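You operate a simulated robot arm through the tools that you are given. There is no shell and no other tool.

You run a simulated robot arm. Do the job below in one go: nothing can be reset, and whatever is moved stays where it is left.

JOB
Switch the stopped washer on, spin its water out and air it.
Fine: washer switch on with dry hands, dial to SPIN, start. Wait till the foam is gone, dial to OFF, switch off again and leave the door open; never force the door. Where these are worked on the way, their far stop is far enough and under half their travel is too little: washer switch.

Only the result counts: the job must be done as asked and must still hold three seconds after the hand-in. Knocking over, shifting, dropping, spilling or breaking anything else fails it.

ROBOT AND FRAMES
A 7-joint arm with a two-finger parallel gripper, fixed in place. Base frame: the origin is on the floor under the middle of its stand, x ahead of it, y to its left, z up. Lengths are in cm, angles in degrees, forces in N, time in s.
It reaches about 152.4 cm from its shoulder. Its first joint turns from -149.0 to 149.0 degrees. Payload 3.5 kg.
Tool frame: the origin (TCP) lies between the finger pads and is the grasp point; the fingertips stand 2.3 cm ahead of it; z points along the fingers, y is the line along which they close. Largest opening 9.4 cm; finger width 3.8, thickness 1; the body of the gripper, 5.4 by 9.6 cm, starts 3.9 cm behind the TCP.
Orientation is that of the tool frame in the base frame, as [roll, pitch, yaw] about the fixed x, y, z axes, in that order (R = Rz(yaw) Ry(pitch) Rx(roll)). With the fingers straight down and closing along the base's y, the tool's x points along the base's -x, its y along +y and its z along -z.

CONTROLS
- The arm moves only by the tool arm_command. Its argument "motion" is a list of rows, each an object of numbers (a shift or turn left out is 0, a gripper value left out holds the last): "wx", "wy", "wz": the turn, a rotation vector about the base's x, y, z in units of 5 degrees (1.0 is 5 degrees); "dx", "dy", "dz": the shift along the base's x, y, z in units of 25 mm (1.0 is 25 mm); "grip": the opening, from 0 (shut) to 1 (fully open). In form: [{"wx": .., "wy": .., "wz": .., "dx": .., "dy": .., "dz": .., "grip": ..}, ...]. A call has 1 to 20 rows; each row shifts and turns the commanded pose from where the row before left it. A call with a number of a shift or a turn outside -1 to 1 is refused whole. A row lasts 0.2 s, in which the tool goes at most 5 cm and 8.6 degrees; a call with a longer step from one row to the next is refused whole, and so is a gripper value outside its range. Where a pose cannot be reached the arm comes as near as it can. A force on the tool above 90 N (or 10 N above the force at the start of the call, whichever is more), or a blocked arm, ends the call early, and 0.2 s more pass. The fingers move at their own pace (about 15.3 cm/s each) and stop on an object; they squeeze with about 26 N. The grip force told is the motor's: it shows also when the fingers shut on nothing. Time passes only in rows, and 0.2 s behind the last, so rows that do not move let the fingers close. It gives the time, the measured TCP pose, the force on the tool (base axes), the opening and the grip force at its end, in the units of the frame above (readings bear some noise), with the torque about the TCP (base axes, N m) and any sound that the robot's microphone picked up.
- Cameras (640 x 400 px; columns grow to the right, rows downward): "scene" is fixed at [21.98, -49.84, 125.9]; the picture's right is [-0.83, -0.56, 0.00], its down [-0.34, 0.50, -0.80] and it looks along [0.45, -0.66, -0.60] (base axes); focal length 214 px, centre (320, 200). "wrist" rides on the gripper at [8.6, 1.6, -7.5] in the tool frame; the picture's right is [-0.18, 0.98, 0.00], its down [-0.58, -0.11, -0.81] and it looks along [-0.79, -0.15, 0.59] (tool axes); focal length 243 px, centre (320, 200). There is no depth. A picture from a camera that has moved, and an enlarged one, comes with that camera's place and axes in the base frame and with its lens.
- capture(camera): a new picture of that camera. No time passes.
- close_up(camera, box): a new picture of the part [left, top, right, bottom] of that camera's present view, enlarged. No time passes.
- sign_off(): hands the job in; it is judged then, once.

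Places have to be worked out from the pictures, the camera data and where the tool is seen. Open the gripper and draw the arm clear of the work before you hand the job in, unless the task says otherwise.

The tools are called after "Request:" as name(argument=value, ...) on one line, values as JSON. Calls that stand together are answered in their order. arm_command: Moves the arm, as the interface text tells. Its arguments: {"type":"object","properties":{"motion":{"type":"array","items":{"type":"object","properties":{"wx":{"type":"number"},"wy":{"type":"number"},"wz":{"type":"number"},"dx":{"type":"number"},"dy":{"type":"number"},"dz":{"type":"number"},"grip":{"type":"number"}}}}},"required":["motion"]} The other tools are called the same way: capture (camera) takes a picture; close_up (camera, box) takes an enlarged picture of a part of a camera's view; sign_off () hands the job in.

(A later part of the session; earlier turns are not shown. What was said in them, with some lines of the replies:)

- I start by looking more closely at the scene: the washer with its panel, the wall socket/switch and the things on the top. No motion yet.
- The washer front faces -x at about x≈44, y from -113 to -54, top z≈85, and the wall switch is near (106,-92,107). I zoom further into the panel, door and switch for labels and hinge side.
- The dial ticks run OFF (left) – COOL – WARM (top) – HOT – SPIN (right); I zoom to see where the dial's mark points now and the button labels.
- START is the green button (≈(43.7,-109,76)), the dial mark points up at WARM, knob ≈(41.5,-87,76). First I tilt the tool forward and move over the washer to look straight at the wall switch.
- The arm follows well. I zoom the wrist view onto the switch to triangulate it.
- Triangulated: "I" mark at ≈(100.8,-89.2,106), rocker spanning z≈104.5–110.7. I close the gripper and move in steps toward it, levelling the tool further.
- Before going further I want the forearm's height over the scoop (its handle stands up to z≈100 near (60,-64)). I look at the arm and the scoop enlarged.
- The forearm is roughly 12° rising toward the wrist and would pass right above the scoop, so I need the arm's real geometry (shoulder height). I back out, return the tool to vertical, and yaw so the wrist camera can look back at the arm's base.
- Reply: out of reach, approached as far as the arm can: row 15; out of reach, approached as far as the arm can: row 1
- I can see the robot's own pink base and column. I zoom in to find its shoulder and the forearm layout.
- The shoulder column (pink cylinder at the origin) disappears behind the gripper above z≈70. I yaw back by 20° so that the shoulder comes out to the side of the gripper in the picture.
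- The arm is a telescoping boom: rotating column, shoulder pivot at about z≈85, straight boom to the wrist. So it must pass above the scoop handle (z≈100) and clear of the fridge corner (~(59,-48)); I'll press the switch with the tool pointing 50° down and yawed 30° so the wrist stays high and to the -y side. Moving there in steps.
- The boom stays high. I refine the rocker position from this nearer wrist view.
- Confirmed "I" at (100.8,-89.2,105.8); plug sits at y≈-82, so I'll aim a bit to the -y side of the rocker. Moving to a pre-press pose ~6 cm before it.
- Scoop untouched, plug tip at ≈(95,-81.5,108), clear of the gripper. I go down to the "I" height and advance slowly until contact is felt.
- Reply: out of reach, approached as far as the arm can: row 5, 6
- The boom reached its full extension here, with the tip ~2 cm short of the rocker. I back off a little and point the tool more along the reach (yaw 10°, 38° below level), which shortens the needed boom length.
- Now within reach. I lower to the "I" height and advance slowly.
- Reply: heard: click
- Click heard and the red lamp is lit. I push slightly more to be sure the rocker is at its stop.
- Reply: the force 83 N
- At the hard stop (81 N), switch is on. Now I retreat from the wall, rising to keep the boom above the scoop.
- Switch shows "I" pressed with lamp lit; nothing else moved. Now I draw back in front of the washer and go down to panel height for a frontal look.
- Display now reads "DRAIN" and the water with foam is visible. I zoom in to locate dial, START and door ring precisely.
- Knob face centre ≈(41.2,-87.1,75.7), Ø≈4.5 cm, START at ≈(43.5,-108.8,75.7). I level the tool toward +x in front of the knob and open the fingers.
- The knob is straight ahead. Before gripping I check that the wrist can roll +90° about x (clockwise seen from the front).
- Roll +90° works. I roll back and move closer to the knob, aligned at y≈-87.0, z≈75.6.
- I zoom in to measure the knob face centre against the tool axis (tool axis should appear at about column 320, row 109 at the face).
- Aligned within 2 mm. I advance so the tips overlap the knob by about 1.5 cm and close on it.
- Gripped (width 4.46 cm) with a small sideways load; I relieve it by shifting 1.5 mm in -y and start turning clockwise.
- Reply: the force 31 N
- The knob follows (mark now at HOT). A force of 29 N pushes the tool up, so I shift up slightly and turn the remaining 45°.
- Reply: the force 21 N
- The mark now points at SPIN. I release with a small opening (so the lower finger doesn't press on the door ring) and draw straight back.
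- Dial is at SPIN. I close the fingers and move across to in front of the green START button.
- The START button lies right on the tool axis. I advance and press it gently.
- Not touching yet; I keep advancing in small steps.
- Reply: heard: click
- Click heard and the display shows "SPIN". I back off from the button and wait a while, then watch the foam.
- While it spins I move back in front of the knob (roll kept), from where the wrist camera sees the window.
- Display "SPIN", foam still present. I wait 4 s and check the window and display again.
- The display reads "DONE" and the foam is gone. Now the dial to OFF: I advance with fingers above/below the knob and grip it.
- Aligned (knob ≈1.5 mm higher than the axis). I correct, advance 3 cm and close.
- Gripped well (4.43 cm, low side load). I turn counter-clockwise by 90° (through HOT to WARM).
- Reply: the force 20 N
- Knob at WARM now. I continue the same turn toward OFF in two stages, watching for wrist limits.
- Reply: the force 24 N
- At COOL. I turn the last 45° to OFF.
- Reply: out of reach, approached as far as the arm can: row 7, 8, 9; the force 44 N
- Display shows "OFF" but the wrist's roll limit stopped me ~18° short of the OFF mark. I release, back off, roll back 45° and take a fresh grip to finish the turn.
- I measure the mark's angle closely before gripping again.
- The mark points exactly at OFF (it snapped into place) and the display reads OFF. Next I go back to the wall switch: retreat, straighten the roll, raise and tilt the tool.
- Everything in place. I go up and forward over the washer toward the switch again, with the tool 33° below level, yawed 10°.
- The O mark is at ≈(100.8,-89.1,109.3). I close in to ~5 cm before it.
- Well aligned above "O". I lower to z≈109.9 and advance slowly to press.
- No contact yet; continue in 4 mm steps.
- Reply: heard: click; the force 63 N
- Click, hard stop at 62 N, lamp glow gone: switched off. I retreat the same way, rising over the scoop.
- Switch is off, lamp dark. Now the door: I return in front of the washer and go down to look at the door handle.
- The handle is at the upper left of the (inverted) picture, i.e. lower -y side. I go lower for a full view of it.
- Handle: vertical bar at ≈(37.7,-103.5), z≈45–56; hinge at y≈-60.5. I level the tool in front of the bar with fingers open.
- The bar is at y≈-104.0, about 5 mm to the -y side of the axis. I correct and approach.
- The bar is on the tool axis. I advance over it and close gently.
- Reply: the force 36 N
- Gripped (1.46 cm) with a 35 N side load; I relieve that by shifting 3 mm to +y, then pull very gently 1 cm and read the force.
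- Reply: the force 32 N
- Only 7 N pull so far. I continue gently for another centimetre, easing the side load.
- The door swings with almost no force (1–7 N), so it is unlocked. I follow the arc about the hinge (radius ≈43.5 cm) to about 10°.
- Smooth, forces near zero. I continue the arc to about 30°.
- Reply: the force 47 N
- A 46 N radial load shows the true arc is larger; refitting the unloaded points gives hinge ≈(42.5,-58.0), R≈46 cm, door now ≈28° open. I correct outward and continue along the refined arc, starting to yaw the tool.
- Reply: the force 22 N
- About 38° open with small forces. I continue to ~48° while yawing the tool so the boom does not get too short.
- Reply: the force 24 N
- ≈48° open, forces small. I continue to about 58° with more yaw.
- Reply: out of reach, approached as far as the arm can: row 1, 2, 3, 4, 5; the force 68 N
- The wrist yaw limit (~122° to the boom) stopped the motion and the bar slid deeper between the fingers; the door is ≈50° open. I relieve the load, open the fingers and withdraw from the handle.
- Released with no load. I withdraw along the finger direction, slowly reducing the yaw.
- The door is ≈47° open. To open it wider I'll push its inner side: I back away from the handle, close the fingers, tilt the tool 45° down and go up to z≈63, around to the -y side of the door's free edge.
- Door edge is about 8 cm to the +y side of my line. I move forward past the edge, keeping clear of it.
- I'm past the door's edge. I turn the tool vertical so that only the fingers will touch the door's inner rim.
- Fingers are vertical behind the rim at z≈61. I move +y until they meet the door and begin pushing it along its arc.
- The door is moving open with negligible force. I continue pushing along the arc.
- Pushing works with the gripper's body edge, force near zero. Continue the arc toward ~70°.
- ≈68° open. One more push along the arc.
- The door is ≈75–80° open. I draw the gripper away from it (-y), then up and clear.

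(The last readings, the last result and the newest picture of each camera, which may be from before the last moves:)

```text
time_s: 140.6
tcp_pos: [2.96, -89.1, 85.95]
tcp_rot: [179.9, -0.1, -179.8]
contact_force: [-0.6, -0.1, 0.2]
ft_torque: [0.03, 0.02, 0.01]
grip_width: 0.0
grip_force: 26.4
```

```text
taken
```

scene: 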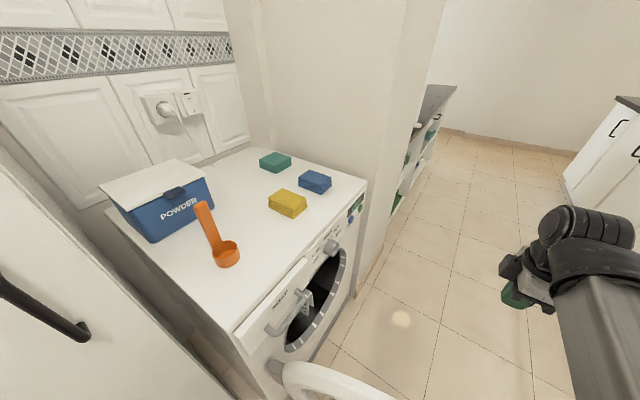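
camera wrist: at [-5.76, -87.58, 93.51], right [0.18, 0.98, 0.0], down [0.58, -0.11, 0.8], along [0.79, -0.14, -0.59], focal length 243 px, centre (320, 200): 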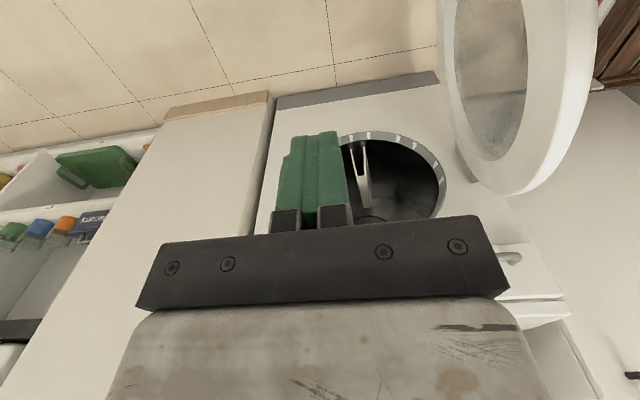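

The door stays wide open. I open the gripper, raise further clear, and verify dial, display, switch and door.

Request:
arm_command(motion=[{"dz": 1, "dy": -0.3, "grip": 1}, {"dz": 1, "dy": -0.3, "grip": 1}, {"dz": 1, "dy": -0.3}, {"dz": 1, "dy": -0.3}, {"dz": 1, "dy": -0.3}, {"dz": 1}, {}, {}, {}, {}, {}, {}, {}, {}])

Request:
close_up(camera="scene", box=[230, 180, 430, 400])

Request:
close_up(camera="scene", box=[310, 190, 380, 270])

Request:
close_up(camera="scene", box=[140, 70, 240, 140])

Request:
capture(camera="wrist")

```text
time_s: 143.6
tcp_pos: [2.98, -92.92, 100.98]
tcp_rot: [179.8, -0.2, -179.7]
contact_force: [0.0, 0.3, -0.8]
ft_torque: [0.0, -0.01, 0.05]
grip_width: 9.38
grip_force: 0.1
```

```text
1.82 times, centred on (330, 290) of scene
camera zoom: at [21.98, -49.84, 125.9], right [-0.83, -0.56, 0.0], down [-0.34, 0.5, -0.8], along [0.45, -0.66, -0.6], focal length 390 px, centre (302, 36)
```

zoom: 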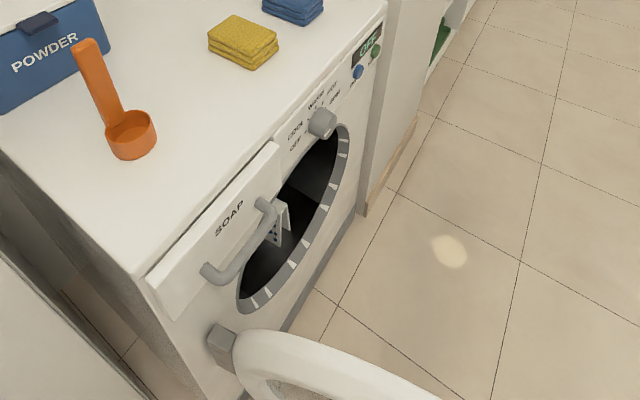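

```text
5.00 times, centred on (345, 230) of scene
camera zoom: at [21.98, -49.84, 125.9], right [-0.83, -0.56, 0.0], down [-0.34, 0.5, -0.8], along [0.45, -0.66, -0.6], focal length 1072 px, centre (195, 50)
```

zoom: 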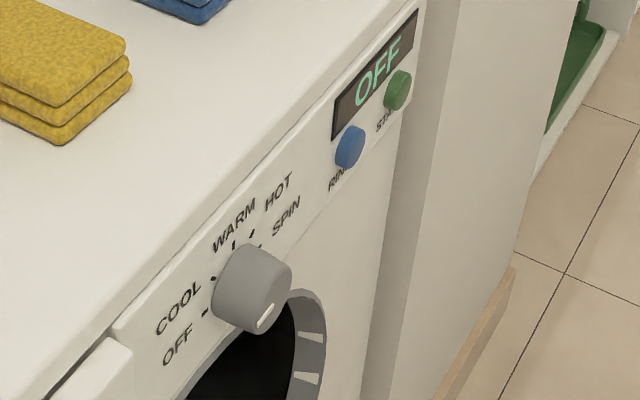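

```text
5.71 times, centred on (190, 105) of scene
camera zoom: at [21.98, -49.84, 125.9], right [-0.83, -0.56, 0.0], down [-0.34, 0.5, -0.8], along [0.45, -0.66, -0.6], focal length 1226 px, centre (1063, 743)
```

zoom: 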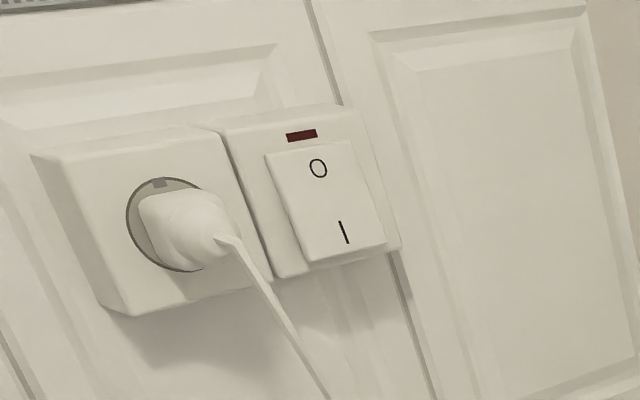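

```text
taken
camera wrist: at [-5.73, -91.43, 108.47], right [0.18, 0.98, 0.0], down [0.58, -0.11, 0.8], along [0.79, -0.14, -0.59], focal length 243 px, centre (320, 200)
```

wrist: 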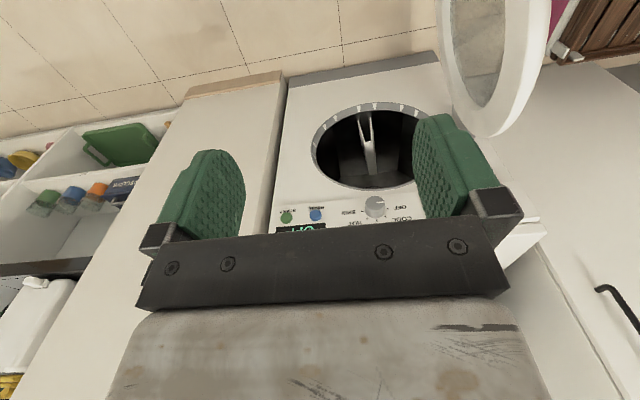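

The drum is empty, the dial and display read OFF, and the wall switch is off with its lamp dark. The door stands wide open, nothing else has moved, and the open gripper is clear of the work. I hand in the job.

Request:
sign_off()

```text
The job is handed in.
```

The washer has been switched on, spun empty and switched off again, and its door is open to air. I have handed the job in; the result has not come back to me.

- **Switch on:** I pressed the wall switch to its stop with dry fingers. It clicked and the lamp lit.
- **Spin:** I turned the dial from WARM to SPIN and pressed START. I waited until the display read DONE and the foam was gone.
- **Off:** I turned the dial to OFF, and the display read OFF. I then pressed the wall switch back to its stop, and the lamp went dark.
- **Door:** It was unlocked and came open with little force. I pulled it by the handle to about 47°, then pushed its inner side to roughly 75–80°. During the pull the wrist reached its turning limit, and for a moment the gripper pressed on the handle with about 65 N.

The scoop, powder box and sponges are where they were. The arm is clear of the washer with the gripper open.
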